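You operate a simulated robot arm through the tools that you are given. There is no shell and no other tool. Be economical: measure what you need, move in short steps, check, and stop when the job is done.

You run a simulated two-armed robot. Do the job below in one go: nothing can be reset, and whatever is moved stays where it is left.

TASK
Stop the ladder deck and screw in the white and blue grease knobs.
Fine: green pendant's key off and stop button in first; turn each till grease shows at its pivot; the third pivot stays dry.

Only the result counts: the job must be done as asked and must still hold three seconds after the hand-in. Knocking over, shifting, dropping, spilling or breaking anything else fails it.

THE ROBOT
Two 7-joint arms with two-finger parallel grippers on one trunk, on a base that drives. Base frame: it is fixed to the floor where the robot stands at the start and does not move with it; the origin is under the middle of the robot, x ahead of it, y to its left, z up; the surface under the hand at the start is at about z = 88. Lengths are in cm, angles in degrees, forces in N, time in s.
The left shoulder is at the start at [5, 18.2, 110.2], the right one opposite. With the tool pointing down near the work surface each hand reaches from about 24 to 70 cm from the robot's upright axis, wherever it stands, measured 20 degrees to its own side. Places, roughly: blue grease knob [40, -10, 70]; corner deck stop button [610, 410, 70]; ladder deck key switch [50, 0, 100]; ladder deck stop button [40, 0, 90]; red grease knob [40, 0, 70]; white grease knob [40, -20, 70]; window deck stop button [920, 450, 90]; yellow prop [70, 20, 60]. Payload 3.91 kg a hand.
The tool frame of a hand sits at the grasp point between the pads (the TCP): z along the fingers, y along the line on which they close. The tips reach 3 cm beyond it. The gripper opens to 11 cm. The fingers are 2 cm wide and 1 cm thick; the gripper's body (4.8 by 11.2 cm) begins 5.5 cm behind the TCP.
Orientation is that of the tool frame in the base frame, as a unit quaternion [x, y, z, w]. With the fingers straight down and closing along the base's y, the tool's x points along the base's -x, its y along +y and its z along -z.

THE INTERFACE
- The arms move only by the tool servo_tool. It takes "left_deltas", "right_deltas" or both (then of equal length, played together; a hand with none holds still); each is a list that holds one entry, the list of rows, each a list of 7 numbers: the shift along the tool's x, y, z in cm, then the turn, a rotation vector about the tool's x, y, z in degrees, then the opening in per cent of the stroke, from 0 (shut) to 100 (fully open). In form: [[[tx, ty, tz, ax, ay, az, gripper], ...]]. A call has 1 to 12 rows; each row shifts and turns the commanded pose from where the row before left it, along the tool's axes as they then stand. A row lasts 0.2 s, in which the tool goes at most 5 cm and 8.6 degrees; a call with a longer step from one row to the next is refused whole, and so is a gripper value outside its range. A pose out of reach is approached as far as the arm can. The call stops where the force on the tool passes 80 N (or 10 N more than at its start, if that is more) or the arm is blocked; 0.2 s more then pass. The fingers move at their own pace (about 4.5 cm/s each) and stop on an object; they squeeze with about 33 N. The grip force told is the motor's: it shows also when the fingers shut on nothing. Time passes only in rows, and 0.2 s behind the last, so rows that do not move let the fingers close. It gives the time, the measured TCP pose, the force on the tool (base axes), the opening and the grip force at its end, in the units of the frame above (readings bear some noise), with the torque about the TCP (base axes, N m) and any sound that the robot's microphone picked up.
- Cameras (640 x 400 px; columns grow to the right, rows downward): "scene" is now at [11.14, 1.12, 125.92]; the picture's right is [-0.12, -0.99, 0.02], its down [-0.70, 0.07, -0.71] and it looks along [0.70, -0.10, -0.71] (base axes); focal length 214 px, centre (320, 200). "left" rides on the left gripper at [7.3, -1.7, -10.3] in its tool frame; the picture's right is [0.23, 0.97, 0.00], its down [-0.76, 0.18, -0.62] and it looks along [-0.61, 0.14, 0.78] (tool axes); focal length 222 px, centre (320, 200). "right" rides on the right gripper at [7.2, 1.7, -10.3] in its tool frame; the picture's right is [-0.23, 0.97, 0.00], its down [-0.76, -0.18, -0.62] and it looks along [-0.61, -0.14, 0.78] (tool axes); focal length 222 px, centre (320, 200). There is no depth. A picture from a camera that has moved, and an enlarged one, comes with that camera's place and axes in the base frame and with its lens.
- capture(camera): a new picture of that camera. It takes no simulated time.
- raise_lower(by): slides the trunk up (or, below 0, down) by that many cm; the arms and the scene camera ride with it, the base frame stays. It gives what a move gives, with no picture.
- base_move(legs): drives the robot by 1 to 6 legs, each [ahead, left, turn to the left] in cm, cm and degrees, along the robot's own axes; the way and the turn of a leg run together, so that a leg with both is an arc; at most 150 cm and 180 degrees a leg. The arms and the cameras ride along, it lands a little off, and it stops where it bumps. It gives what a move gives.
- aim_head(pan, tilt): turns the head with the scene camera to pan (to the left, within 80 degrees either way) and tilt (down, from -29 to 69), counted from straight ahead of the robot. It gives what a move gives.
- inspect(camera, box): a new picture of the part [left, top, right, bottom] of that camera's present view, enlarged. It takes no simulated time.
- sign_off(): hands the job in; it is judged then, once.

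Go step by step. Nothing tells you exact positions but the pictures and the camera data: compare them with the known pose of the tool, close in by small moves and look again before you grip or let go. The budget is 120 turns and 88 pictures, counting those below and the enlarged ones. Unless the task says otherwise, let go and move clear before handing in, and close with one line.

The tools are called after ">>>" as a command line: name --argument value ..., lists and objects as JSON in quotes. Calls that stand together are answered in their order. servo_tool: Moves the arms, as the interface text tells. Its arguments: {"type":"object","properties":{"left_deltas":{"type":"array","items":{"type":"array","items":{"type":"array","items":{"type":"number"}}}},"right_deltas":{"type":"array","items":{"type":"array","items":{"type":"array","items":{"type":"number"}}}}},"required":[]} The other tools are called the same way: raise_lower (by) slides the trunk up or down; base_move (legs) drives the base; aim_head (pan, tilt) turns the head that bears the scene camera; capture (camera) takes a picture; inspect (camera, box) takes an enlarged picture of a part of a camera's view; sign_off () hands the job in.

At the start:

```text
time_s: 0.0
left_tool_pos: [40.78, 10.72, 111.8]
left_orientation: [-0.002, 1.0, -0.009, 0.0]
left_wrist_force: [0.1, -0.4, 0.1]
left_torque: [-0.02, 0.01, 0.03]
left_grip_width: 11.02
left_gripper_force: 0.0
right_tool_pos: [39.6, -19.53, 109.58]
right_orientation: [-0.01, 1.0, -0.012, 0.0]
right_wrist_force: [0.0, -0.1, 0.4]
right_torque: [0.0, 0.0, -0.01]
right_grip_width: 11.01
right_gripper_force: 0.1
trunk travel left (down, up): [-32.5, 17.8]
robot x, y, heading: [-0.26, 0.01, 0.1]
head pan, tilt: [-7.2, 45.0]
```

scene: 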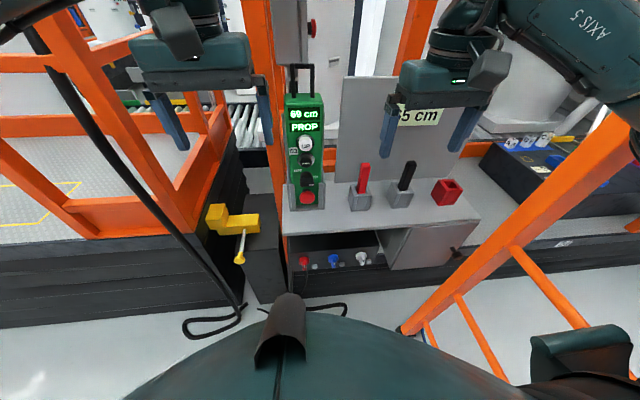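
right: 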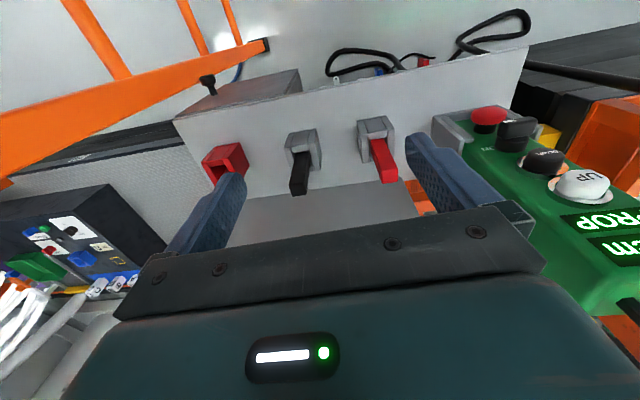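
left: 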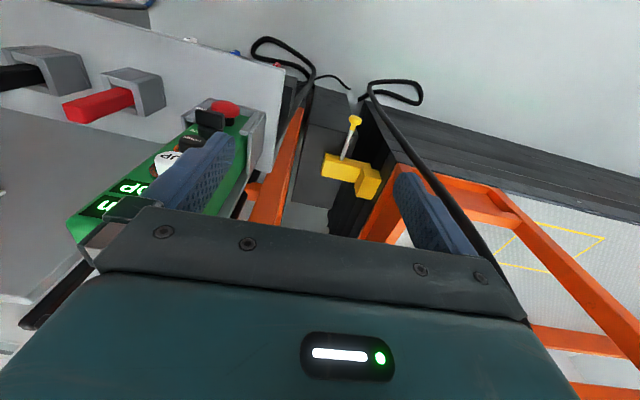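

I see a green pendant in a cradle at the front, with a key switch and red stop button, and three grease knobs (red, blue, white) in a recess below. I'll look closer before moving.

>>> inspect --camera "scene" --box '[260, 60, 360, 220]'

>>> inspect --camera "scene" --box '[270, 210, 430, 310]'

>>> inspect --camera "scene" --box '[330, 80, 490, 240]'

```text
2.50 times, centred on (310, 140) of scene
camera zoom: at [11.14, 1.12, 125.92], right [-0.12, -0.99, 0.02], down [-0.7, 0.07, -0.71], along [0.7, -0.1, -0.71], focal length 536 px, centre (345, 350)
```

zoom: 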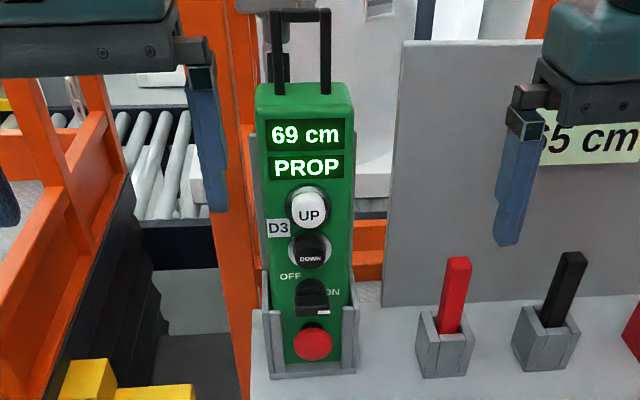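

```text
4.00 times, centred on (350, 260) of scene
camera zoom: at [11.14, 1.12, 125.92], right [-0.12, -0.99, 0.02], down [-0.7, 0.07, -0.71], along [0.7, -0.1, -0.71], focal length 858 px, centre (200, -40)
```

zoom: 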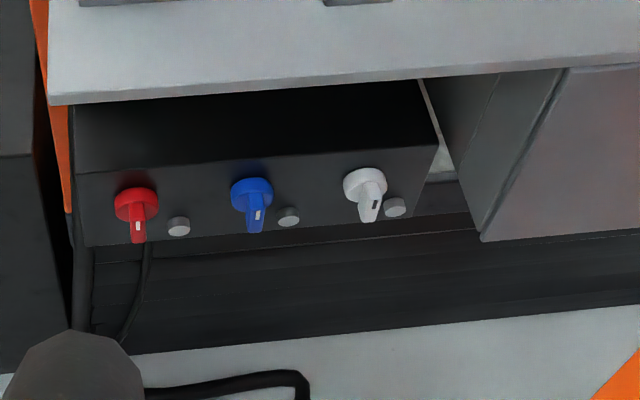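

```text
2.50 times, centred on (410, 160) of scene
camera zoom: at [11.14, 1.12, 125.92], right [-0.12, -0.99, 0.02], down [-0.7, 0.07, -0.71], along [0.7, -0.1, -0.71], focal length 536 px, centre (95, 300)
```

zoom: 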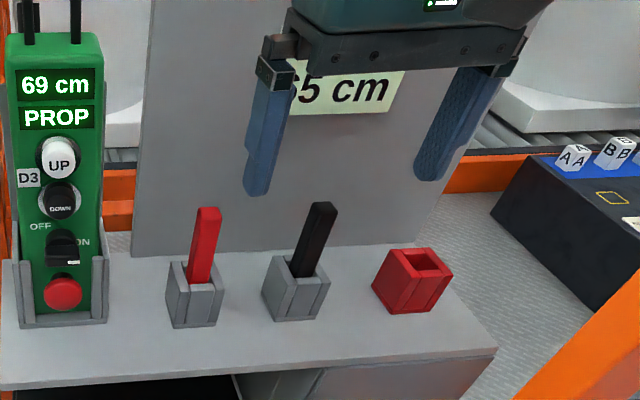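

The pendant's face looks roughly vertical near x≈45: stop at about [44.5,-0.8,94], key at about [44.5,-0.9,98.7]. Knobs are at about x 42, y 0.7/-7.6/-16, z≈70. I'll zoom in on the pendant and bring the right hand to point ahead.

>>> inspect --camera "right" --box '[440, 80, 640, 220]'

>>> inspect --camera "scene" --box '[280, 150, 340, 220]'

>>> servo_tool --right_deltas '[[[0, 0, -4, 0, -8.5, 0, 100], [0, 0, -4, 0, -8.5, 0, 100], [0, 0, -4, 0, -8.5, 0, 100], [0, 0, -4, 0, -8.5, 0, 100], [0, 0, -4, 0, -8.5, 0, 100], [0, 0, -3, 0, -8.5, 0, 100], [0, 0, -3, 0, -8.5, 0, 100], [0, 0, -3, 0, -8.5, 0, 50], [0, 0, -3, 0, -8.5, 0, 50], [0, 0, -3, 0, -8.5, 0, 50], [0, 0, 0, 0, -5, 0, 50]]]'

```text
2.86 times, centred on (540, 150) of right
camera zoom: at [32.28, -17.69, 119.72], right [0.21, 0.98, -0.02], down [0.76, -0.15, 0.63], along [0.61, -0.15, -0.78], focal length 635 px, centre (-309, 343)
```

zoom: 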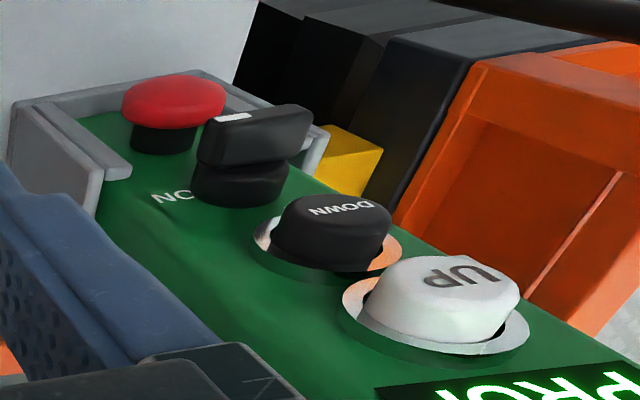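

```text
5.71 times, centred on (310, 185) of scene
camera zoom: at [11.14, 1.12, 125.92], right [-0.12, -0.99, 0.02], down [-0.7, 0.07, -0.71], along [0.7, -0.1, -0.71], focal length 1226 px, centre (377, 286)
```

zoom: 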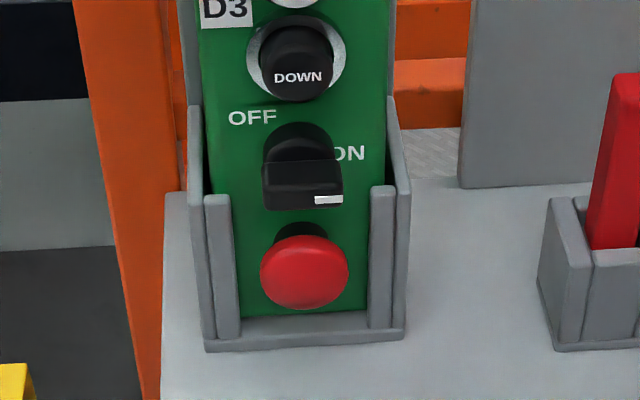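

```text
time_s: 2.4
left_tool_pos: [40.71, 8.98, 111.92]
left_orientation: [-0.002, 1.0, 0.0, 0.0]
left_wrist_force: [0.6, 0.2, -0.7]
left_torque: [-0.02, 0.02, 0.01]
left_grip_width: 11.0
left_gripper_force: 0.1
right_tool_pos: [21.1, -21.28, 135.3]
right_orientation: [-0.008, 0.706, 0.006, 0.708]
right_wrist_force: [-0.5, 0.2, 0.7]
right_torque: [0.02, 0.0, -0.03]
right_grip_width: 5.51
right_gripper_force: 0.0
trunk travel left (down, up): [-32.5, 17.8]
robot x, y, heading: [0.01, 0.24, 0.4]
head pan, tilt: [-7.2, 45.0]
```

The key is a bar lying level with its mark at ON, on the right; OFF is at the upper left. I'll bring the right hand in front of the pendant and move the left hand aside.

>>> servo_tool --right_deltas '[[[4, 2.25, 0.5, 0, 0, 0, 50], [4, 2.25, 0.5, 0, 0, 0, 50], [4, 2.25, 0.5, 0, 0, 0, 50], [4, 2.25, 0.5, 0, 0, 0, 50], [4, 2.25, 0.5, 0, 0, 0, 50], [4, 2.25, 0.5, 0, 0, 0, 50], [4, 2.25, 0.5, 0, 0, 0, 50], [4, 2.25, 0.5, 0, 0, 0, 50], [4, 2.25, 0.5, 0, 0, 0, 50]]]' --left_deltas '[[[0, 2, -1.5, 0, 0, 0, 50], [0, 2, -1.5, 0, 0, 0, 50], [0, 2, -1.5, 0, 0, 0, 50], [0, 2, -1.5, 0, 0, 0, 50], [0, 2, -1.5, 0, 0, 0, 50], [1, 2, -1, 0, 0, 0, 50], [1, 2, -1, 0, 0, 0, 50], [1, 2, 0, 0, 0, 0, 50], [1, 0, 0, 0, 0, 0, 50]]]'

>>> capture --camera "right"

```text
time_s: 3.1
left_tool_pos: [40.67, 13.13, 115.26]
left_orientation: [-0.002, 1.0, -0.001, 0.0]
left_wrist_force: [-0.2, 0.2, -0.4]
left_torque: [0.04, 0.0, -0.01]
left_grip_width: 5.49
left_gripper_force: 0.0
right_tool_pos: [21.85, -16.41, 132.14]
right_orientation: [0.018, 0.708, -0.002, 0.706]
right_wrist_force: [-11.7, -18.6, 0.4]
right_torque: [0.16, -0.05, 1.59]
right_grip_width: 5.5
right_gripper_force: 0.0
right hand out of reach, approached as far as the arm can: row 1, 2, 3
trunk travel left (down, up): [-32.5, 17.8]
robot x, y, heading: [-0.22, -0.12, 0.1]
head pan, tilt: [-7.2, 45.0]
stopped in row 3 (right hand): the force on the tool passed its limit at 112 N (the readings are from after the stop); the commanded pose is now the measured one
```

```text
79 pictures are left
camera right: at [11.47, -14.3, 124.85], right [0.03, 0.97, 0.25], down [-0.63, -0.18, 0.76], along [0.78, -0.18, 0.6], focal length 222 px, centre (320, 200)
```

right: 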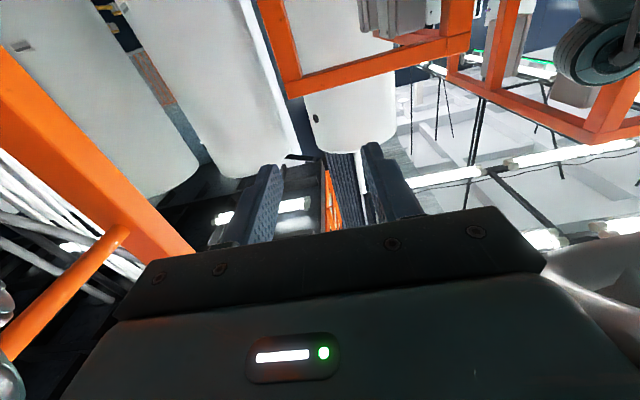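

The right hand was folded too close to the head and bumped it. I'll move it ahead and out, then look again.

>>> servo_tool --right_deltas '[[[0, -2, 2, 0, 0, 0, 50], [0, -2, 3, 0, 0, 0, 50], [2, -1, 3, 0, 0, 0, 50], [4, 0, 2, 0, 0, 0, 50], [4, 0, 1, 0, 0, 0, 50], [4, 0, 0, 0, 0, 0, 50], [4, 0, 0, 0, 0, 0, 50], [4, 0, 0, 0, 0, 0, 50]]]' --left_deltas '[[[0, 2, -1.5, 0, 0, 0, 50], [0, 2, -1.5, 0, 0, 0, 50], [0, 2, -1.5, 0, 0, 0, 50], [0, 2, 0, 0, 0, 0, 50], [0, 2, 0, 0, 0, 0, 50], [1, 0, 0, 0, 0, 0, 50], [1, 0, 0, 0, 0, 0, 50], [1, 0, 0, 0, 0, 0, 50]]]'

>>> capture --camera "scene"

```text
time_s: 5.1
left_tool_pos: [36.73, 24.5, 119.94]
left_orientation: [-0.001, 1.0, -0.009, 0.006]
left_wrist_force: [0.6, 0.1, 0.4]
left_torque: [-0.02, 0.0, 0.03]
left_grip_width: 5.49
left_gripper_force: 0.1
right_tool_pos: [39.58, -16.53, 126.71]
right_orientation: [0.006, 0.685, -0.005, 0.728]
right_wrist_force: [-0.4, 0.2, 0.1]
right_torque: [-0.03, -0.04, -0.01]
right_grip_width: 5.52
right_gripper_force: 0.1
right hand out of reach, approached as far as the arm can: row 1, 3, 4, 5, 6, 7, 8
trunk travel left (down, up): [-32.5, 17.8]
robot x, y, heading: [0.12, -0.11, 0.1]
head pan, tilt: [-7.2, 45.0]
stopped in row 8 (right hand): the arm was blocked; the commanded pose is now the measured one
```

```text
78 pictures are left
camera scene: at [10.1, 0.35, 126.12], right [-0.13, -0.99, 0.01], down [-0.69, 0.08, -0.72], along [0.71, -0.1, -0.7], focal length 214 px, centre (320, 200)
```

scene: 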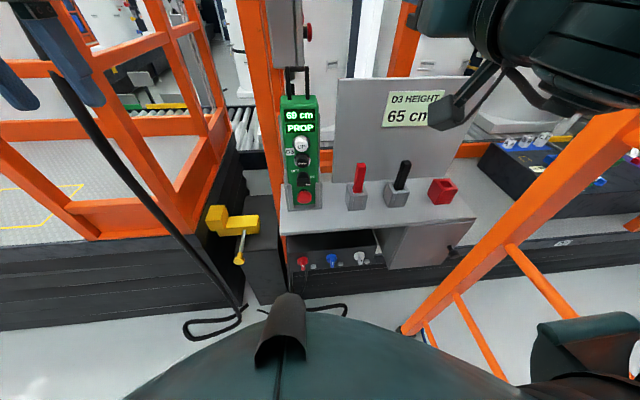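

The arm is too folded for horizontal work here, so I want to back the base up. First I'll look to the sides for clearance.

>>> aim_head --pan 80 --tilt 40

>>> capture --camera "scene"

>>> aim_head --pan -80 --tilt 40

>>> capture --camera "scene"

```text
time_s: 6.7
left_tool_pos: [36.85, 24.59, 119.77]
left_orientation: [-0.002, 1.0, -0.009, 0.006]
left_wrist_force: [-0.9, -0.6, -1.0]
left_torque: [-0.05, 0.02, -0.03]
left_grip_width: 5.5
left_gripper_force: 0.0
right_tool_pos: [39.79, -16.49, 126.66]
right_orientation: [0.007, 0.686, -0.006, 0.728]
right_wrist_force: [-1.2, 0.2, 1.4]
right_torque: [0.03, 0.01, -0.01]
right_grip_width: 5.5
right_gripper_force: 0.0
trunk travel left (down, up): [-32.5, 17.8]
robot x, y, heading: [-0.09, -0.26, -0.0]
head pan, tilt: [80.0, 40.0]
```

```text
77 pictures are left
camera scene: at [3.56, 9.88, 126.62], right [0.98, -0.17, 0.01], down [-0.1, -0.64, -0.76], along [0.14, 0.74, -0.65], focal length 214 px, centre (320, 200)
```

scene: 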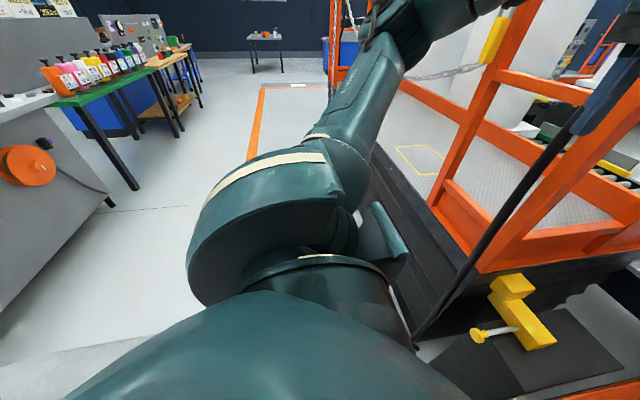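

```text
time_s: 9.2
left_tool_pos: [36.77, 24.69, 119.81]
left_orientation: [-0.002, 1.0, -0.009, 0.005]
left_wrist_force: [1.3, -0.3, 0.7]
left_torque: [-0.02, -0.02, 0.0]
left_grip_width: 5.51
left_gripper_force: 0.1
right_tool_pos: [39.79, -16.42, 126.59]
right_orientation: [0.008, 0.687, -0.007, 0.727]
right_wrist_force: [-0.2, -0.7, -0.1]
right_torque: [0.0, -0.01, -0.01]
right_grip_width: 5.49
right_gripper_force: 0.0
trunk travel left (down, up): [-32.5, 17.8]
robot x, y, heading: [-0.08, -0.22, 0.3]
head pan, tilt: [-80.0, 40.0]
```

```text
76 pictures are left
camera scene: at [3.58, -6.78, 126.85], right [-0.98, -0.18, -0.01], down [-0.1, 0.62, -0.78], along [0.14, -0.76, -0.63], focal length 214 px, centre (320, 200)
```

scene: 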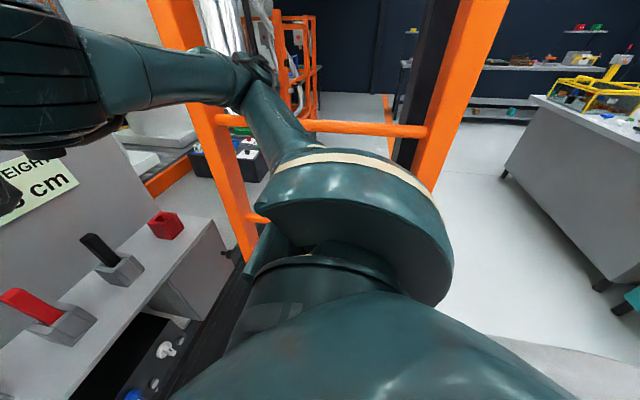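

There's about 1.5 m free behind me, and the ladder rails are around y≈-52. I'll back up about 24 cm with a small shift left.

>>> base_move --legs '[[-24, 4, 0]]'

>>> aim_head --pan -7 --tilt 40

>>> servo_tool --right_deltas '[[[3, 1, 0, 0, -2, 0, 50], [4, 1, 0, 0, -1, 0, 50], [4, 1.5, 0, 0, 0, 0, 50], [4, 1.5, 0, 0, 0, 0, 50], [4, 1.5, 0, 0, 0, 0, 50], [3, 1.5, 0, 0, 0, 0, 50], [2, 1.5, 0, 0, 0, 0, 50], [2, 1.5, 0, 0, 0, 0, 50]]]'

>>> capture --camera "scene"

>>> capture --camera "right"

```text
time_s: 10.5
left_tool_pos: [25.04, 26.06, 119.6]
left_orientation: [-0.002, 1.0, -0.004, 0.001]
left_wrist_force: [-0.2, 0.0, 0.4]
left_torque: [-0.01, 0.04, 0.02]
left_grip_width: 5.5
left_gripper_force: 0.0
right_tool_pos: [28.56, -14.57, 125.35]
right_orientation: [0.006, 0.696, 0.0, 0.718]
right_wrist_force: [-0.4, -0.1, -0.3]
right_torque: [0.01, 0.0, 0.01]
right_grip_width: 5.5
right_gripper_force: 0.1
trunk travel left (down, up): [-32.5, 17.8]
robot x, y, heading: [-12.59, 2.14, -0.1]
head pan, tilt: [-80.0, 40.0]
stopped in leg 1: the robot was blocked; the commanded pose is now the measured one
```

```text
time_s: 11.9
left_tool_pos: [25.15, 26.08, 119.57]
left_orientation: [-0.001, 1.0, -0.004, 0.0]
left_wrist_force: [-0.7, 1.0, 0.3]
left_torque: [0.0, 0.01, 0.0]
left_grip_width: 5.47
left_gripper_force: 0.0
right_tool_pos: [28.41, -14.63, 125.31]
right_orientation: [0.006, 0.697, -0.001, 0.717]
right_wrist_force: [-0.2, -0.6, -0.1]
right_torque: [0.05, 0.01, 0.0]
right_grip_width: 5.51
right_gripper_force: 0.0
trunk travel left (down, up): [-32.5, 17.8]
robot x, y, heading: [-12.17, 2.23, 0.2]
head pan, tilt: [-7.0, 40.0]
```

```text
time_s: 13.7
left_tool_pos: [25.25, 25.34, 119.68]
left_orientation: [-0.002, 1.0, -0.001, 0.0]
left_wrist_force: [0.1, -0.3, 0.0]
left_torque: [0.01, 0.01, 0.02]
left_grip_width: 5.51
left_gripper_force: 0.1
right_tool_pos: [33.3, -3.06, 100.48]
right_orientation: [0.01, 0.678, 0.0, 0.735]
right_wrist_force: [0.6, 0.3, 0.3]
right_torque: [-0.03, 0.01, 0.0]
right_grip_width: 5.48
right_gripper_force: 0.1
right hand out of reach, approached as far as the arm can: row 1, 2
trunk travel left (down, up): [-32.5, 17.8]
robot x, y, heading: [-12.8, 1.92, 0.0]
head pan, tilt: [-7.0, 40.0]
```

```text
75 pictures are left
camera scene: at [-0.85, 1.23, 126.62], right [-0.12, -0.99, 0.0], down [-0.64, 0.08, -0.77], along [0.76, -0.09, -0.64], focal length 214 px, centre (320, 200)
```

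scene: 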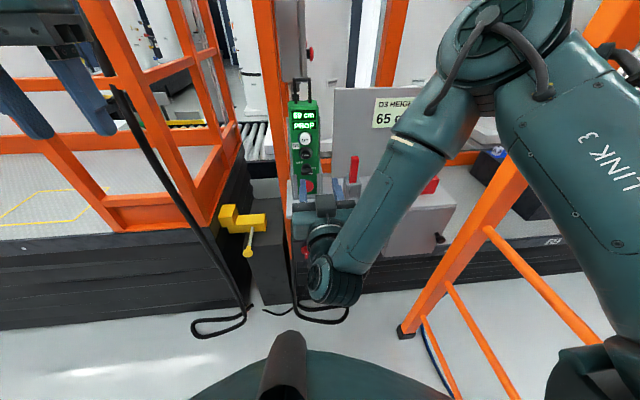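

```text
74 pictures are left
camera right: at [23.56, -1.14, 92.37], right [-0.01, 0.97, 0.24], down [-0.68, -0.18, 0.71], along [0.73, -0.16, 0.67], focal length 222 px, centre (320, 200)
```

right: 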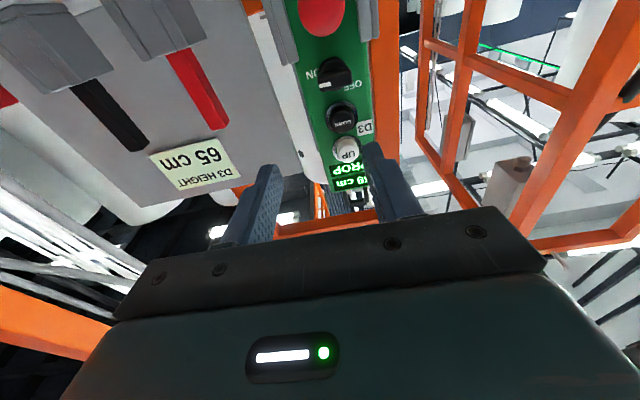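

The right hand now points ahead in front of the pendant, with the stop at about [44.5,-1,93.8] and the key at about [44.5,-1.1,98]. The base stopped 12 cm back. I'll check the key closely and also check the ladder.

>>> inspect --camera "right" --box '[270, 0, 400, 180]'

>>> aim_head --pan -80 --tilt 50

>>> capture --camera "scene"

>>> aim_head --pan -2 --tilt 35

```text
2.22 times, centred on (335, 90) of right
camera zoom: at [23.56, -1.14, 92.37], right [-0.01, 0.97, 0.24], down [-0.68, -0.18, 0.71], along [0.73, -0.16, 0.67], focal length 494 px, centre (287, 444)
```

zoom: 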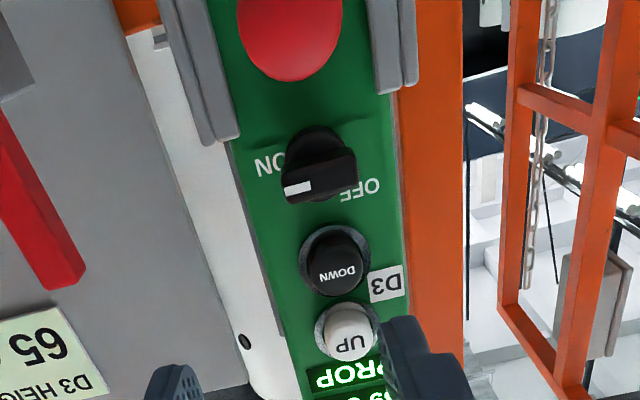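

```text
time_s: 15.2
left_tool_pos: [25.31, 25.33, 119.62]
left_orientation: [-0.002, 1.0, -0.001, 0.0]
left_wrist_force: [-0.4, -0.5, 0.4]
left_torque: [0.01, 0.01, 0.02]
left_grip_width: 5.47
left_gripper_force: 0.0
right_tool_pos: [33.26, -2.93, 100.35]
right_orientation: [0.009, 0.678, 0.002, 0.735]
right_wrist_force: [-0.5, 0.6, 0.8]
right_torque: [-0.02, -0.01, 0.0]
right_grip_width: 5.49
right_gripper_force: 0.1
trunk travel left (down, up): [-32.5, 17.8]
robot x, y, heading: [-12.26, 1.88, 0.1]
head pan, tilt: [-80.0, 50.0]
```

```text
72 pictures are left
camera scene: at [-7.94, -5.35, 125.2], right [-0.98, -0.18, 0.0], down [-0.13, 0.75, -0.64], along [0.11, -0.63, -0.77], focal length 214 px, centre (320, 200)
```

scene: 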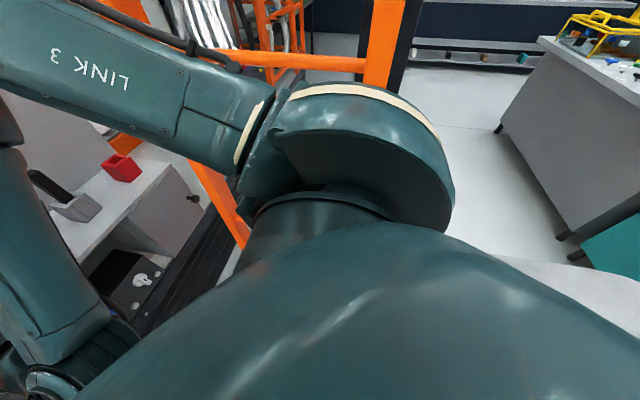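

```text
time_s: 16.7
left_tool_pos: [25.39, 25.48, 119.6]
left_orientation: [-0.002, 1.0, -0.001, 0.0]
left_wrist_force: [-0.7, -0.6, -0.2]
left_torque: [-0.04, -0.01, 0.0]
left_grip_width: 5.51
left_gripper_force: 0.0
right_tool_pos: [33.27, -3.11, 100.48]
right_orientation: [0.009, 0.678, 0.002, 0.735]
right_wrist_force: [0.4, -0.5, 0.4]
right_torque: [-0.02, 0.0, 0.01]
right_grip_width: 5.52
right_gripper_force: 0.1
trunk travel left (down, up): [-32.5, 17.8]
robot x, y, heading: [-12.04, 2.32, -0.2]
head pan, tilt: [-2.0, 35.0]
```

The ladder looks undisturbed. Next I'll level the hand, roll it 90° so the fingers close above and below the key bar, and open only slightly.

>>> servo_tool --right_deltas '[[[2.2, 1.9, 1, 0, 4.6, 0, 25], [0, 0, 0, 0, 0, 8.2, 25], [0, 0, 0, 0, 0, 8.2, 25], [0, 0, 0, 0, 0, 8.2, 25], [0, 0, 0, 0, 0, 8.2, 25], [0, 0, 0, 0, 0, 8.2, 25], [0, 0, 0, 0, 0, 8.2, 25], [0, 0, 0, 0, 0, 8.2, 25], [0, 0, 0, 0, 0, 8.2, 25], [0, 0, 0, 0, 0, 8.2, 25], [0, 0, 0, 0, 0, 8.2, 25], [0, 0, 0, 0, 0, 8, 25]]]'

>>> capture --camera "right"

>>> capture --camera "scene"

```text
time_s: 19.3
left_tool_pos: [25.38, 25.52, 119.72]
left_orientation: [-0.002, 1.0, 0.0, 0.0]
left_wrist_force: [-0.3, 0.4, 0.0]
left_torque: [-0.02, 0.0, 0.02]
left_grip_width: 5.51
left_gripper_force: 0.1
right_tool_pos: [34.28, -1.02, 98.48]
right_orientation: [0.507, 0.493, 0.502, 0.498]
right_wrist_force: [0.0, 0.5, -1.1]
right_torque: [0.02, -0.02, 0.02]
right_grip_width: 2.74
right_gripper_force: 0.0
trunk travel left (down, up): [-32.5, 17.8]
robot x, y, heading: [-12.5, 2.13, -0.1]
head pan, tilt: [-2.0, 35.0]
```

```text
71 pictures are left
camera right: at [24.02, 6.18, 100.33], right [0.0, -0.24, 0.97], down [-0.63, -0.75, -0.19], along [0.78, -0.61, -0.15], focal length 222 px, centre (320, 200)
```

right: 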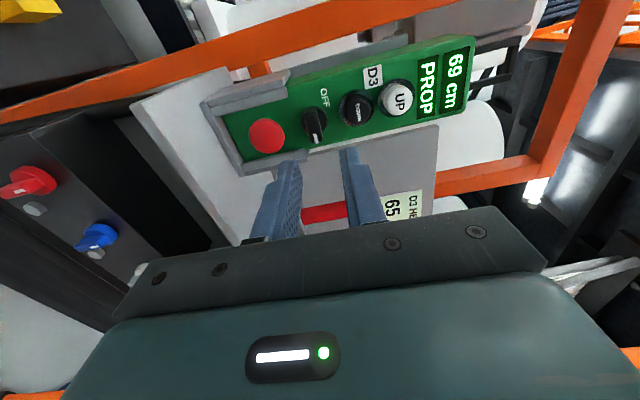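

```text
70 pictures are left
camera scene: at [-0.49, 1.93, 127.38], right [-0.03, -1.0, 0.0], down [-0.57, 0.02, -0.82], along [0.82, -0.03, -0.57], focal length 214 px, centre (320, 200)
```

scene: 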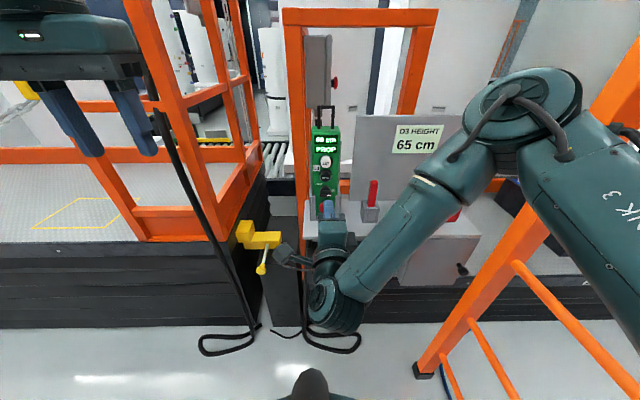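

>>> inspect --camera "right" --box '[230, 60, 430, 200]'

```text
2.86 times, centred on (330, 130) of right
camera zoom: at [24.02, 6.18, 100.33], right [0.0, -0.24, 0.97], down [-0.63, -0.75, -0.19], along [0.78, -0.61, -0.15], focal length 635 px, centre (291, 400)
```

zoom: 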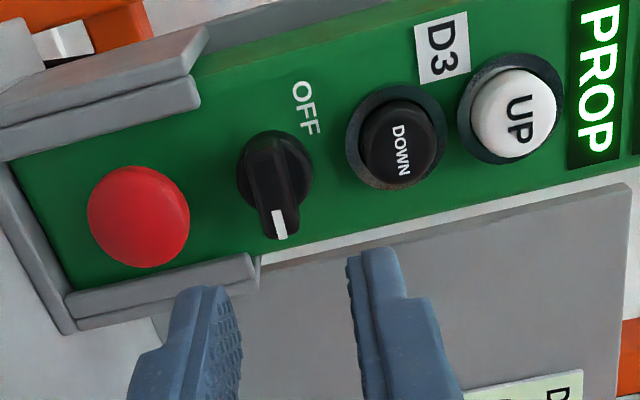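

The key bar's front is at about [43.9,-0.9,98.0] and it lies level. I'll go in around it with the fingers 2.4 cm apart.

>>> servo_tool --right_deltas '[[[0.1, -0.5, 2, 0, 0, 0, 22], [0, 0, 2, 0, 0, 0, 22], [0, 0, 1.5, 0, 0, 0, 22], [0, 0, 0, 0, 0, 0, 22]]]'

>>> inspect --camera "right" --box '[230, 60, 430, 200]'

```text
time_s: 20.3
left_tool_pos: [25.28, 25.46, 119.56]
left_orientation: [-0.002, 1.0, -0.001, 0.0]
left_wrist_force: [0.1, 0.4, 0.1]
left_torque: [-0.02, 0.02, 0.0]
left_grip_width: 5.5
left_gripper_force: 0.0
right_tool_pos: [39.89, -1.14, 98.1]
right_orientation: [0.507, 0.494, 0.501, 0.499]
right_wrist_force: [1.2, -0.1, -0.2]
right_torque: [-0.02, 0.02, -0.03]
right_grip_width: 2.42
right_gripper_force: 0.1
trunk travel left (down, up): [-32.5, 17.8]
robot x, y, heading: [-12.5, 2.15, 0.1]
head pan, tilt: [-2.0, 35.0]
```

```text
2.86 times, centred on (330, 130) of right
camera zoom: at [29.66, 6.2, 99.83], right [0.0, -0.24, 0.97], down [-0.63, -0.75, -0.19], along [0.78, -0.61, -0.15], focal length 635 px, centre (291, 400)
```

zoom: 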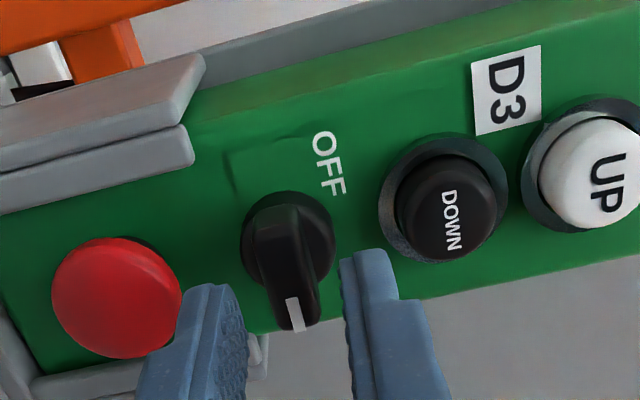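

>>> servo_tool --right_deltas '[[[0.2, 0, 1, 0, 0, 0, 22], [0, 0, 0.9, 0, 0, 0, 22], [0, 0, 0, 0, 0, 0, 22]]]'

>>> inspect --camera "right" --box '[230, 60, 430, 200]'

```text
time_s: 21.1
left_tool_pos: [25.3, 25.42, 119.69]
left_orientation: [-0.001, 1.0, -0.001, -0.001]
left_wrist_force: [0.5, 0.4, 0.4]
left_torque: [0.02, -0.02, 0.04]
left_grip_width: 5.5
left_gripper_force: 0.0
right_tool_pos: [41.69, -0.91, 98.04]
right_orientation: [0.507, 0.493, 0.501, 0.499]
right_wrist_force: [0.4, 0.3, 0.0]
right_torque: [-0.01, 0.0, 0.0]
right_grip_width: 2.4
right_gripper_force: 0.1
trunk travel left (down, up): [-32.5, 17.8]
robot x, y, heading: [-12.35, 2.04, 0.0]
head pan, tilt: [-2.0, 35.0]
```

```text
2.86 times, centred on (330, 130) of right
camera zoom: at [31.49, 6.39, 99.76], right [0.0, -0.24, 0.97], down [-0.63, -0.75, -0.19], along [0.78, -0.61, -0.15], focal length 635 px, centre (291, 400)
```

zoom: 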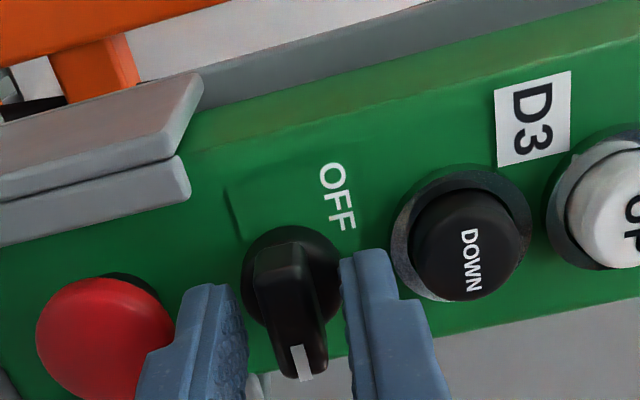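

The key bar sits between the fingers. I'll close and check the grip before turning.

>>> servo_tool --right_deltas '[[[0, 0, 0, 0, 0, 0, 0], [0, 0, 0, 0, 0, 0, 0], [0, 0, 0, 0, 0, 0, 0]]]'

>>> servo_tool --right_deltas '[[[0, 0, 0, 0, 0, -8, 0], [0, 0, 0, 0, 0, -8, 0], [0, 0, 0, 0, 0, -8, 0], [0, 0, 0, 0, 0, -8, 0], [0, 0, 0, 0, 0, -8, 0]]]'

>>> inspect --camera "right" --box '[230, 60, 430, 200]'

```text
time_s: 21.9
left_tool_pos: [25.34, 25.42, 119.61]
left_orientation: [-0.002, 1.0, -0.001, 0.0]
left_wrist_force: [0.0, -0.1, -0.7]
left_torque: [-0.01, 0.0, -0.03]
left_grip_width: 5.53
left_gripper_force: 0.0
right_tool_pos: [41.58, -0.86, 97.95]
right_orientation: [0.507, 0.493, 0.501, 0.499]
right_wrist_force: [0.5, 0.7, 0.4]
right_torque: [-0.12, 0.07, 0.01]
right_grip_width: 1.14
right_gripper_force: 33.1
trunk travel left (down, up): [-32.5, 17.8]
robot x, y, heading: [-12.52, 2.38, 0.1]
head pan, tilt: [-2.0, 35.0]
```

```text
time_s: 23.1
left_tool_pos: [25.35, 25.4, 119.66]
left_orientation: [-0.001, 1.0, 0.0, 0.001]
left_wrist_force: [0.8, -0.1, -0.3]
left_torque: [0.01, -0.02, 0.01]
left_grip_width: 5.47
left_gripper_force: 0.1
right_tool_pos: [41.77, -0.76, 97.94]
right_orientation: [0.306, 0.638, 0.299, 0.64]
right_wrist_force: [-1.1, -0.6, -0.5]
right_torque: [0.04, 0.27, -0.03]
right_grip_width: 1.18
right_gripper_force: 33.4
trunk travel left (down, up): [-32.5, 17.8]
robot x, y, heading: [-12.13, 1.9, 0.0]
head pan, tilt: [-2.0, 35.0]
```

```text
2.86 times, centred on (330, 130) of right
camera zoom: at [31.48, 5.95, 94.64], right [0.01, 0.44, 0.9], down [-0.63, -0.7, 0.35], along [0.78, -0.57, 0.27], focal length 635 px, centre (291, 400)
```

zoom: 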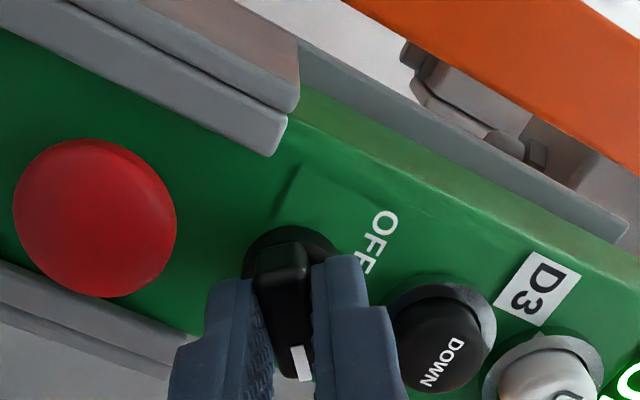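

The key is turning with the hand. I'll carry on towards OFF.

>>> servo_tool --right_deltas '[[[0, 0, 0, 0, 0, -8, 0], [0, 0, 0, 0, 0, -8, 0], [0, 0, 0, 0, 0, -8, 0], [0, 0, 0, 0, 0, -8, 0], [0, 0, 0, 0, 0, -8, 0], [0, 0, 0, 0, 0, -8, 0]]]'

>>> inspect --camera "right" --box '[230, 60, 430, 200]'

```text
time_s: 24.5
left_tool_pos: [25.37, 25.41, 119.63]
left_orientation: [-0.002, 1.0, -0.001, 0.0]
left_wrist_force: [-0.3, -0.3, -0.5]
left_torque: [-0.01, 0.01, -0.02]
left_grip_width: 5.5
left_gripper_force: 0.0
right_tool_pos: [41.71, -0.71, 98.0]
right_orientation: [0.021, 0.707, 0.012, 0.707]
right_wrist_force: [0.7, -0.6, -0.1]
right_torque: [0.01, 0.34, -0.02]
right_grip_width: 1.17
right_gripper_force: 32.9
trunk travel left (down, up): [-32.5, 17.8]
robot x, y, heading: [-12.31, 2.44, -0.0]
head pan, tilt: [-2.0, 35.0]
```

```text
2.86 times, centred on (330, 130) of right
camera zoom: at [31.39, 1.28, 90.81], right [0.01, 0.96, 0.27], down [-0.62, -0.21, 0.75], along [0.78, -0.18, 0.6], focal length 635 px, centre (291, 400)
```

zoom: 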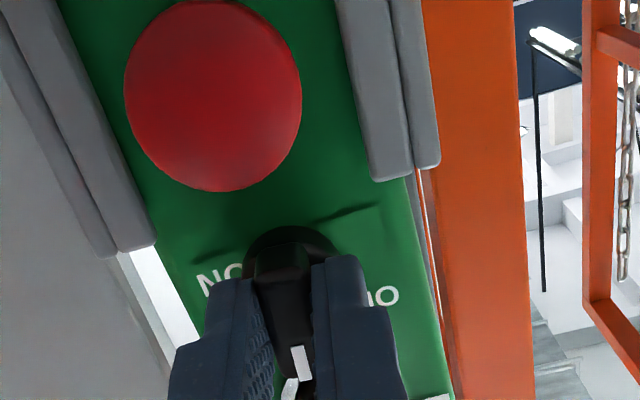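

The mark now points up, with no stop or click felt, and the OFF label is further to the left. I'll turn on, watching the torque.

>>> servo_tool --right_deltas '[[[0, 0, 0, 0, 0, -8, 0], [0, 0, 0, 0, 0, -8, 0], [0, 0, 0, 0, 0, -8, 0]]]'

>>> servo_tool --right_deltas '[[[0, 0, 0, 0, 0, -8, 0], [0, 0, 0, 0, 0, -8, 0], [0, 0, 0, 0, 0, -6, 0]]]'

>>> inspect --camera "right" --box '[230, 60, 430, 200]'

```text
time_s: 25.3
left_tool_pos: [25.26, 25.51, 119.72]
left_orientation: [-0.002, 1.0, -0.001, 0.0]
left_wrist_force: [0.2, -0.6, 0.7]
left_torque: [-0.02, -0.01, -0.01]
left_grip_width: 5.5
left_gripper_force: 0.1
right_tool_pos: [41.79, -0.65, 98.16]
right_orientation: [-0.126, 0.695, -0.132, 0.696]
right_wrist_force: [-0.9, 6.9, 2.9]
right_torque: [1.08, 0.06, 0.1]
right_grip_width: 1.57
right_gripper_force: 32.6
trunk travel left (down, up): [-32.5, 17.8]
robot x, y, heading: [-11.97, 1.73, 0.1]
head pan, tilt: [-2.0, 35.0]
```

```text
time_s: 26.1
left_tool_pos: [25.38, 25.39, 119.61]
left_orientation: [-0.002, 1.0, -0.001, 0.0]
left_wrist_force: [0.1, 0.0, -0.6]
left_torque: [0.04, 0.01, -0.01]
left_grip_width: 5.49
left_gripper_force: 0.0
right_tool_pos: [41.75, -0.77, 98.0]
right_orientation: [-0.257, 0.66, -0.263, 0.655]
right_wrist_force: [1.3, 4.2, -4.7]
right_torque: [0.83, 0.05, 0.01]
right_grip_width: 2.38
right_gripper_force: 33.5
trunk travel left (down, up): [-32.5, 17.8]
robot x, y, heading: [-12.42, 2.23, -0.2]
head pan, tilt: [-2.0, 35.0]
```

```text
2.86 times, centred on (330, 130) of right
camera zoom: at [31.34, -4.49, 91.42], right [0.01, 0.87, -0.5], down [-0.62, 0.4, 0.68], along [0.79, 0.3, 0.54], focal length 635 px, centre (291, 400)
```

zoom: 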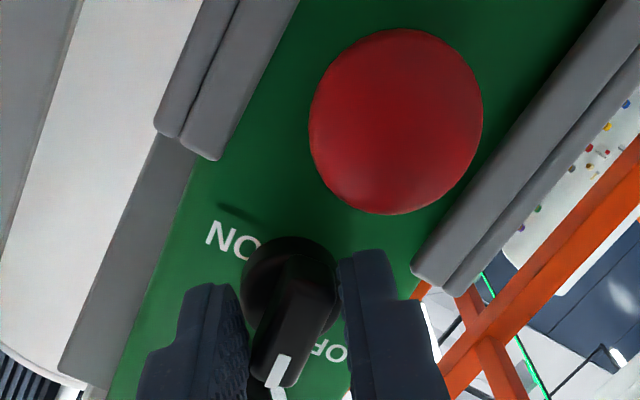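

The key has come up against its end stop and the fingers slid open on it. I'll open, back away and look at it.

>>> servo_tool --right_deltas '[[[0, 0, 0, 0, 0, 0, 40], [0, 0, 0, 0, 0, 0, 40], [0, 0, -3, 0, 0, 0, 40], [0, 0, -3, 0, 0, 0, 40], [0, 0, 0, 0, 0, 8, 40], [0, 0, 0, 0, 0, 8, 40], [0, 0, 0, 0, 0, 8, 40], [0, 0, 0, 0, 0, 8, 40], [0, 0, 0, 0, 0, 8, 0], [0, 0, 0, 0, 0, 4, 0], [0, 0, 0, 0, 0, 0, 0], [0, 0, 0, 0, 0, 0, 0]]]'

>>> capture --camera "right"

>>> inspect --camera "scene" --box '[295, 120, 355, 200]'

```text
time_s: 28.7
left_tool_pos: [25.31, 25.51, 119.56]
left_orientation: [-0.001, 1.0, -0.001, -0.001]
left_wrist_force: [0.7, 0.5, 0.6]
left_torque: [0.02, -0.02, -0.01]
left_grip_width: 5.47
left_gripper_force: 0.1
right_tool_pos: [35.72, -0.88, 98.07]
right_orientation: [0.009, 0.707, 0.002, 0.707]
right_wrist_force: [0.0, 0.2, -0.9]
right_torque: [0.03, -0.02, 0.0]
right_grip_width: 0.0
right_gripper_force: 32.9
trunk travel left (down, up): [-32.5, 17.8]
robot x, y, heading: [-12.49, 2.03, 0.3]
head pan, tilt: [-2.0, 35.0]
```

```text
63 pictures are left
camera right: at [25.43, 1.14, 90.82], right [0.01, 0.97, 0.24], down [-0.62, -0.18, 0.76], along [0.78, -0.16, 0.6], focal length 222 px, centre (320, 200)
```

right: 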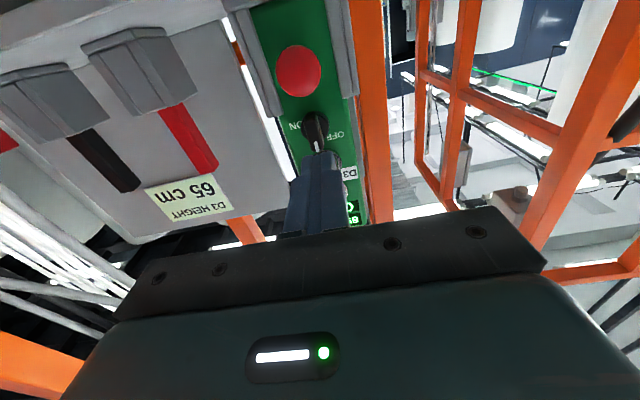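

```text
5.00 times, centred on (325, 160) of scene
camera zoom: at [-0.49, 1.93, 127.38], right [-0.03, -1.0, 0.0], down [-0.57, 0.02, -0.82], along [0.82, -0.03, -0.57], focal length 1072 px, centre (295, 400)
```

zoom: 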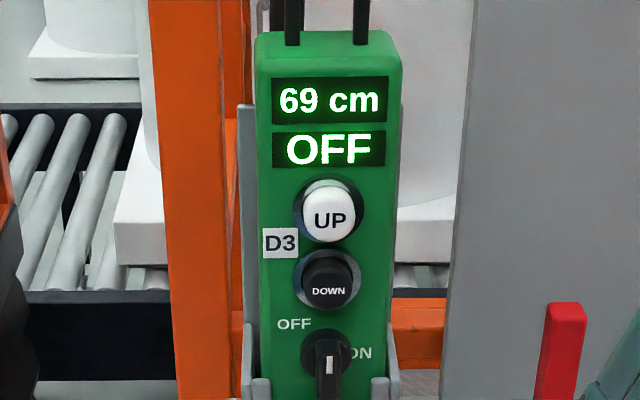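

The display now reads OFF, so the key is done. Next is the stop button: closed fingers go down to z≈93.5 and press ahead.

>>> servo_tool --right_deltas '[[[2.3, -0.1, 0, 0, 0, 0, 0], [2.3, -0.1, 0, 0, 0, 0, 0], [0, 0, 2, 0, 0, 0, 0], [0, 0, 2, 0, 0, 0, 0], [0, 0, 0, 0, 0, 0, 0]]]'

>>> capture --camera "right"

>>> servo_tool --right_deltas '[[[0, 0, 0.5, 0, 0, 0, 0], [0, 0, 0.5, 0, 0, 0, 0], [0, 0, 0.4, 0, 0, 0, 0], [0, 0, 0, 0, 0, 0, 0]]]'

```text
time_s: 29.9
left_tool_pos: [25.3, 25.43, 119.59]
left_orientation: [-0.001, 1.0, -0.001, 0.0]
left_wrist_force: [0.7, 0.0, -0.9]
left_torque: [-0.01, 0.03, 0.02]
left_grip_width: 5.49
left_gripper_force: 0.1
right_tool_pos: [39.7, -0.86, 93.28]
right_orientation: [0.01, 0.707, 0.002, 0.707]
right_wrist_force: [-0.6, 0.7, 0.4]
right_torque: [-0.01, 0.02, 0.0]
right_grip_width: 0.02
right_gripper_force: 32.9
trunk travel left (down, up): [-32.5, 17.8]
robot x, y, heading: [-12.54, 2.41, 0.1]
head pan, tilt: [-2.0, 35.0]
```

```text
61 pictures are left
camera right: at [29.39, 0.99, 86.12], right [0.01, 0.97, 0.24], down [-0.63, -0.18, 0.76], along [0.78, -0.16, 0.6], focal length 222 px, centre (320, 200)
```

right: 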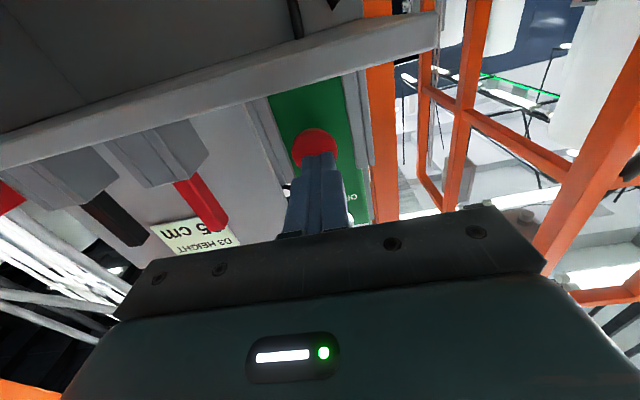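

```text
time_s: 30.9
left_tool_pos: [25.28, 25.44, 119.61]
left_orientation: [-0.001, 1.0, -0.001, 0.0]
left_wrist_force: [0.5, -0.2, -0.1]
left_torque: [0.01, 0.01, -0.01]
left_grip_width: 5.5
left_gripper_force: 0.1
right_tool_pos: [41.03, -0.91, 93.36]
right_orientation: [0.009, 0.707, 0.003, 0.707]
right_wrist_force: [-4.1, 0.8, 0.3]
right_torque: [0.03, -0.02, 0.05]
right_grip_width: 0.01
right_gripper_force: 33.2
trunk travel left (down, up): [-32.5, 17.8]
robot x, y, heading: [-12.61, 2.34, 0.1]
head pan, tilt: [-2.0, 35.0]
```

There's contact at 4 N. I'll press on in small steps.

>>> servo_tool --right_deltas '[[[0, 0, 0.3, 0, 0, 0, 0], [0, 0, 0.3, 0, 0, 0, 0], [0, 0, 0, 0, 0, 0, 0]]]'

>>> servo_tool --right_deltas '[[[0, 0, 0.3, 0, 0, 0, 0], [0, 0, 0.2, 0, 0, 0, 0], [0, 0, 0, 0, 0, 0, 0]]]'

>>> inspect --camera "scene" --box '[295, 120, 355, 200]'

```text
time_s: 31.7
left_tool_pos: [25.24, 25.39, 119.71]
left_orientation: [-0.002, 1.0, -0.001, 0.0]
left_wrist_force: [-0.3, 0.7, -0.3]
left_torque: [0.04, 0.02, -0.02]
left_grip_width: 5.52
left_gripper_force: 0.1
right_tool_pos: [41.52, -0.98, 93.4]
right_orientation: [0.009, 0.707, 0.002, 0.707]
right_wrist_force: [-9.9, -0.6, -0.5]
right_torque: [0.02, 0.01, -0.08]
right_grip_width: 0.0
right_gripper_force: 32.9
trunk travel left (down, up): [-32.5, 17.8]
robot x, y, heading: [-12.51, 2.17, 0.1]
head pan, tilt: [-2.0, 35.0]
```

```text
time_s: 32.5
left_tool_pos: [24.84, 25.38, 119.78]
left_orientation: [-0.002, 1.0, 0.0, 0.002]
left_wrist_force: [-0.3, -0.6, 0.3]
left_torque: [-0.02, -0.01, -0.01]
left_grip_width: 5.48
left_gripper_force: 0.1
right_tool_pos: [41.8, -0.98, 93.39]
right_orientation: [0.008, 0.708, 0.003, 0.706]
right_wrist_force: [-41.6, -7.1, -3.0]
right_torque: [0.19, -0.02, -0.27]
right_grip_width: 0.02
right_gripper_force: 32.3
trunk travel left (down, up): [-32.5, 17.8]
robot x, y, heading: [-12.7, 1.94, -0.1]
head pan, tilt: [-2.0, 35.0]
```

```text
5.00 times, centred on (325, 160) of scene
camera zoom: at [-0.93, 1.84, 127.42], right [-0.03, -1.0, 0.0], down [-0.57, 0.02, -0.82], along [0.82, -0.03, -0.57], focal length 1072 px, centre (295, 400)
```

zoom: 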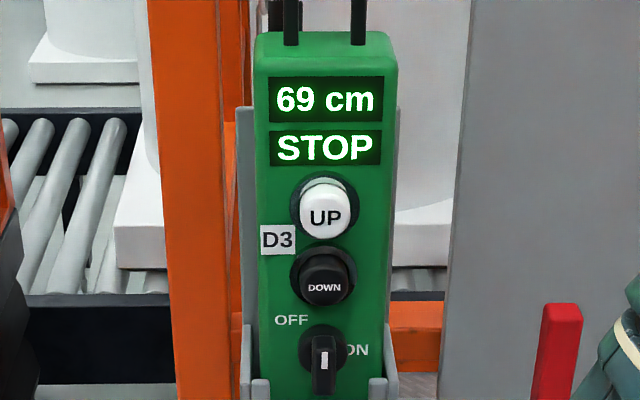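

The display reads STOP. I'll back off and check that the button stays in.

>>> servo_tool --right_deltas '[[[0, 0, -2, 0, 0, 0, 0], [0, 0, -4, 0, 0, 0, 0], [0, 0, -4, 0, 0, 0, 20], [0, 0, 0, 0, 0, 0, 20]]]'

>>> raise_lower --by -12

>>> capture --camera "scene"

>>> capture --camera "right"

```text
time_s: 33.5
left_tool_pos: [25.35, 25.38, 119.55]
left_orientation: [-0.002, 1.0, -0.002, 0.0]
left_wrist_force: [-0.7, 0.2, 0.3]
left_torque: [0.0, 0.05, -0.02]
left_grip_width: 5.53
left_gripper_force: 0.1
right_tool_pos: [32.48, -0.91, 93.56]
right_orientation: [0.01, 0.707, 0.002, 0.707]
right_wrist_force: [-0.2, -0.3, -0.5]
right_torque: [-0.02, -0.04, 0.04]
right_grip_width: 2.2
right_gripper_force: 0.0
trunk travel left (down, up): [-32.5, 17.8]
robot x, y, heading: [-12.24, 2.23, 0.3]
head pan, tilt: [-2.0, 35.0]
```

```text
time_s: 35.0
left_tool_pos: [25.33, 25.45, 107.67]
left_orientation: [-0.002, 1.0, -0.001, 0.0]
left_wrist_force: [-1.0, -0.5, 0.9]
left_torque: [0.01, 0.03, -0.01]
left_grip_width: 5.51
left_gripper_force: 0.0
right_tool_pos: [32.42, -0.88, 81.43]
right_orientation: [0.009, 0.707, 0.002, 0.707]
right_wrist_force: [0.3, 0.2, -0.9]
right_torque: [0.01, -0.01, 0.01]
right_grip_width: 2.19
right_gripper_force: 0.1
trunk travel left (down, up): [-20.5, 29.8]
robot x, y, heading: [-12.24, 2.14, 0.3]
head pan, tilt: [-2.0, 35.0]
```

```text
59 pictures are left
camera scene: at [-0.5, 1.93, 115.38], right [-0.03, -1.0, 0.0], down [-0.57, 0.02, -0.82], along [0.82, -0.03, -0.57], focal length 214 px, centre (320, 200)
```

scene: 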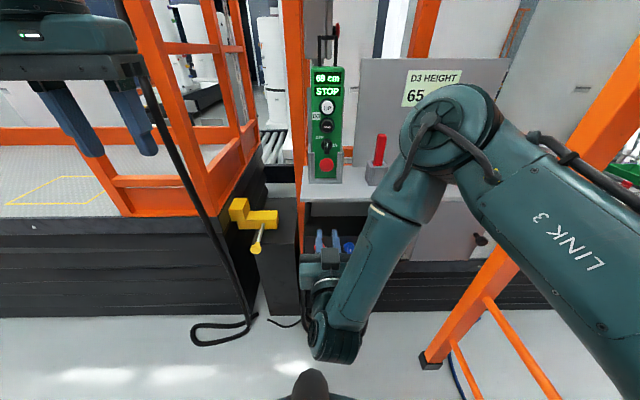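

```text
58 pictures are left
camera right: at [22.14, 1.0, 74.16], right [0.01, 0.97, 0.24], down [-0.63, -0.18, 0.76], along [0.78, -0.16, 0.6], focal length 222 px, centre (320, 200)
```

right: 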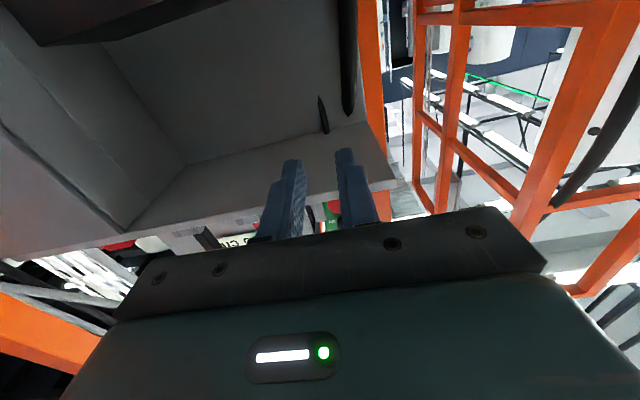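

The stop button holds (STOP shown). I'll lower the hand to the white knob's height and roll it -90° so its camera sits to the right.

>>> servo_tool --right_deltas '[[[3, -3.5, -0.5, 0, 0, 0, 20], [3, -3.5, -0.5, 0, 0, 0, 20], [3, -3.5, 0, 0, 0, 0, 20], [2, -4, 0, 0, 0, 0, 20], [0, 0, 0, 0, 0, -8, 20], [0, 0, 0, 0, 0, -8, 20], [0, 0, 0, 0, 0, -8, 20], [0, 0, 0, 0, 0, -8, 20], [0, 0, 0, 0, 0, -8, 20], [0, 0, 0, 0, 0, -8, 20]]]'

>>> capture --camera "scene"

>>> capture --camera "right"

```text
time_s: 37.2
left_tool_pos: [25.31, 25.42, 107.65]
left_orientation: [-0.002, 1.0, 0.0, 0.0]
left_wrist_force: [-1.5, 0.3, -0.3]
left_torque: [-0.03, 0.0, 0.01]
left_grip_width: 5.5
left_gripper_force: 0.0
right_tool_pos: [30.82, -3.45, 78.91]
right_orientation: [-0.28, 0.651, -0.287, 0.645]
right_wrist_force: [0.3, -0.2, -0.8]
right_torque: [-0.02, 0.0, 0.0]
right_grip_width: 2.2
right_gripper_force: 0.0
right hand out of reach, approached as far as the arm can: row 1, 2, 3, 4
trunk travel left (down, up): [-20.5, 29.8]
robot x, y, heading: [-12.25, 1.96, 0.2]
head pan, tilt: [-2.0, 35.0]
```

```text
57 pictures are left
camera scene: at [-0.49, 1.93, 115.38], right [-0.03, -1.0, 0.0], down [-0.57, 0.02, -0.82], along [0.82, -0.03, -0.57], focal length 214 px, centre (320, 200)
```

scene: 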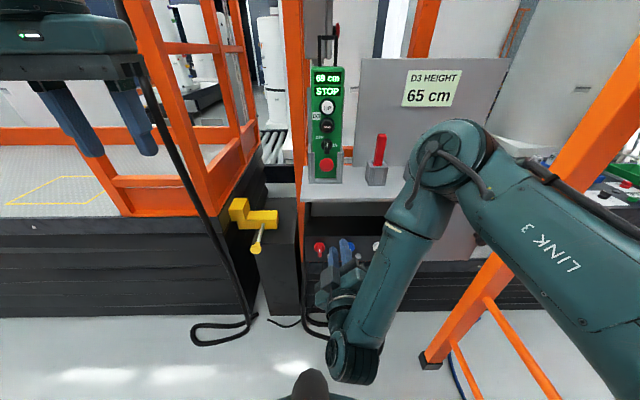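

```text
56 pictures are left
camera right: at [20.41, -7.52, 72.69], right [0.01, 0.83, -0.56], down [-0.62, 0.45, 0.65], along [0.79, 0.34, 0.51], focal length 222 px, centre (320, 200)
```

right: 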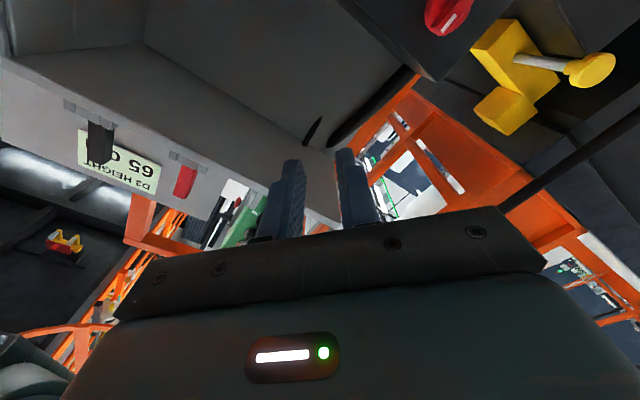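

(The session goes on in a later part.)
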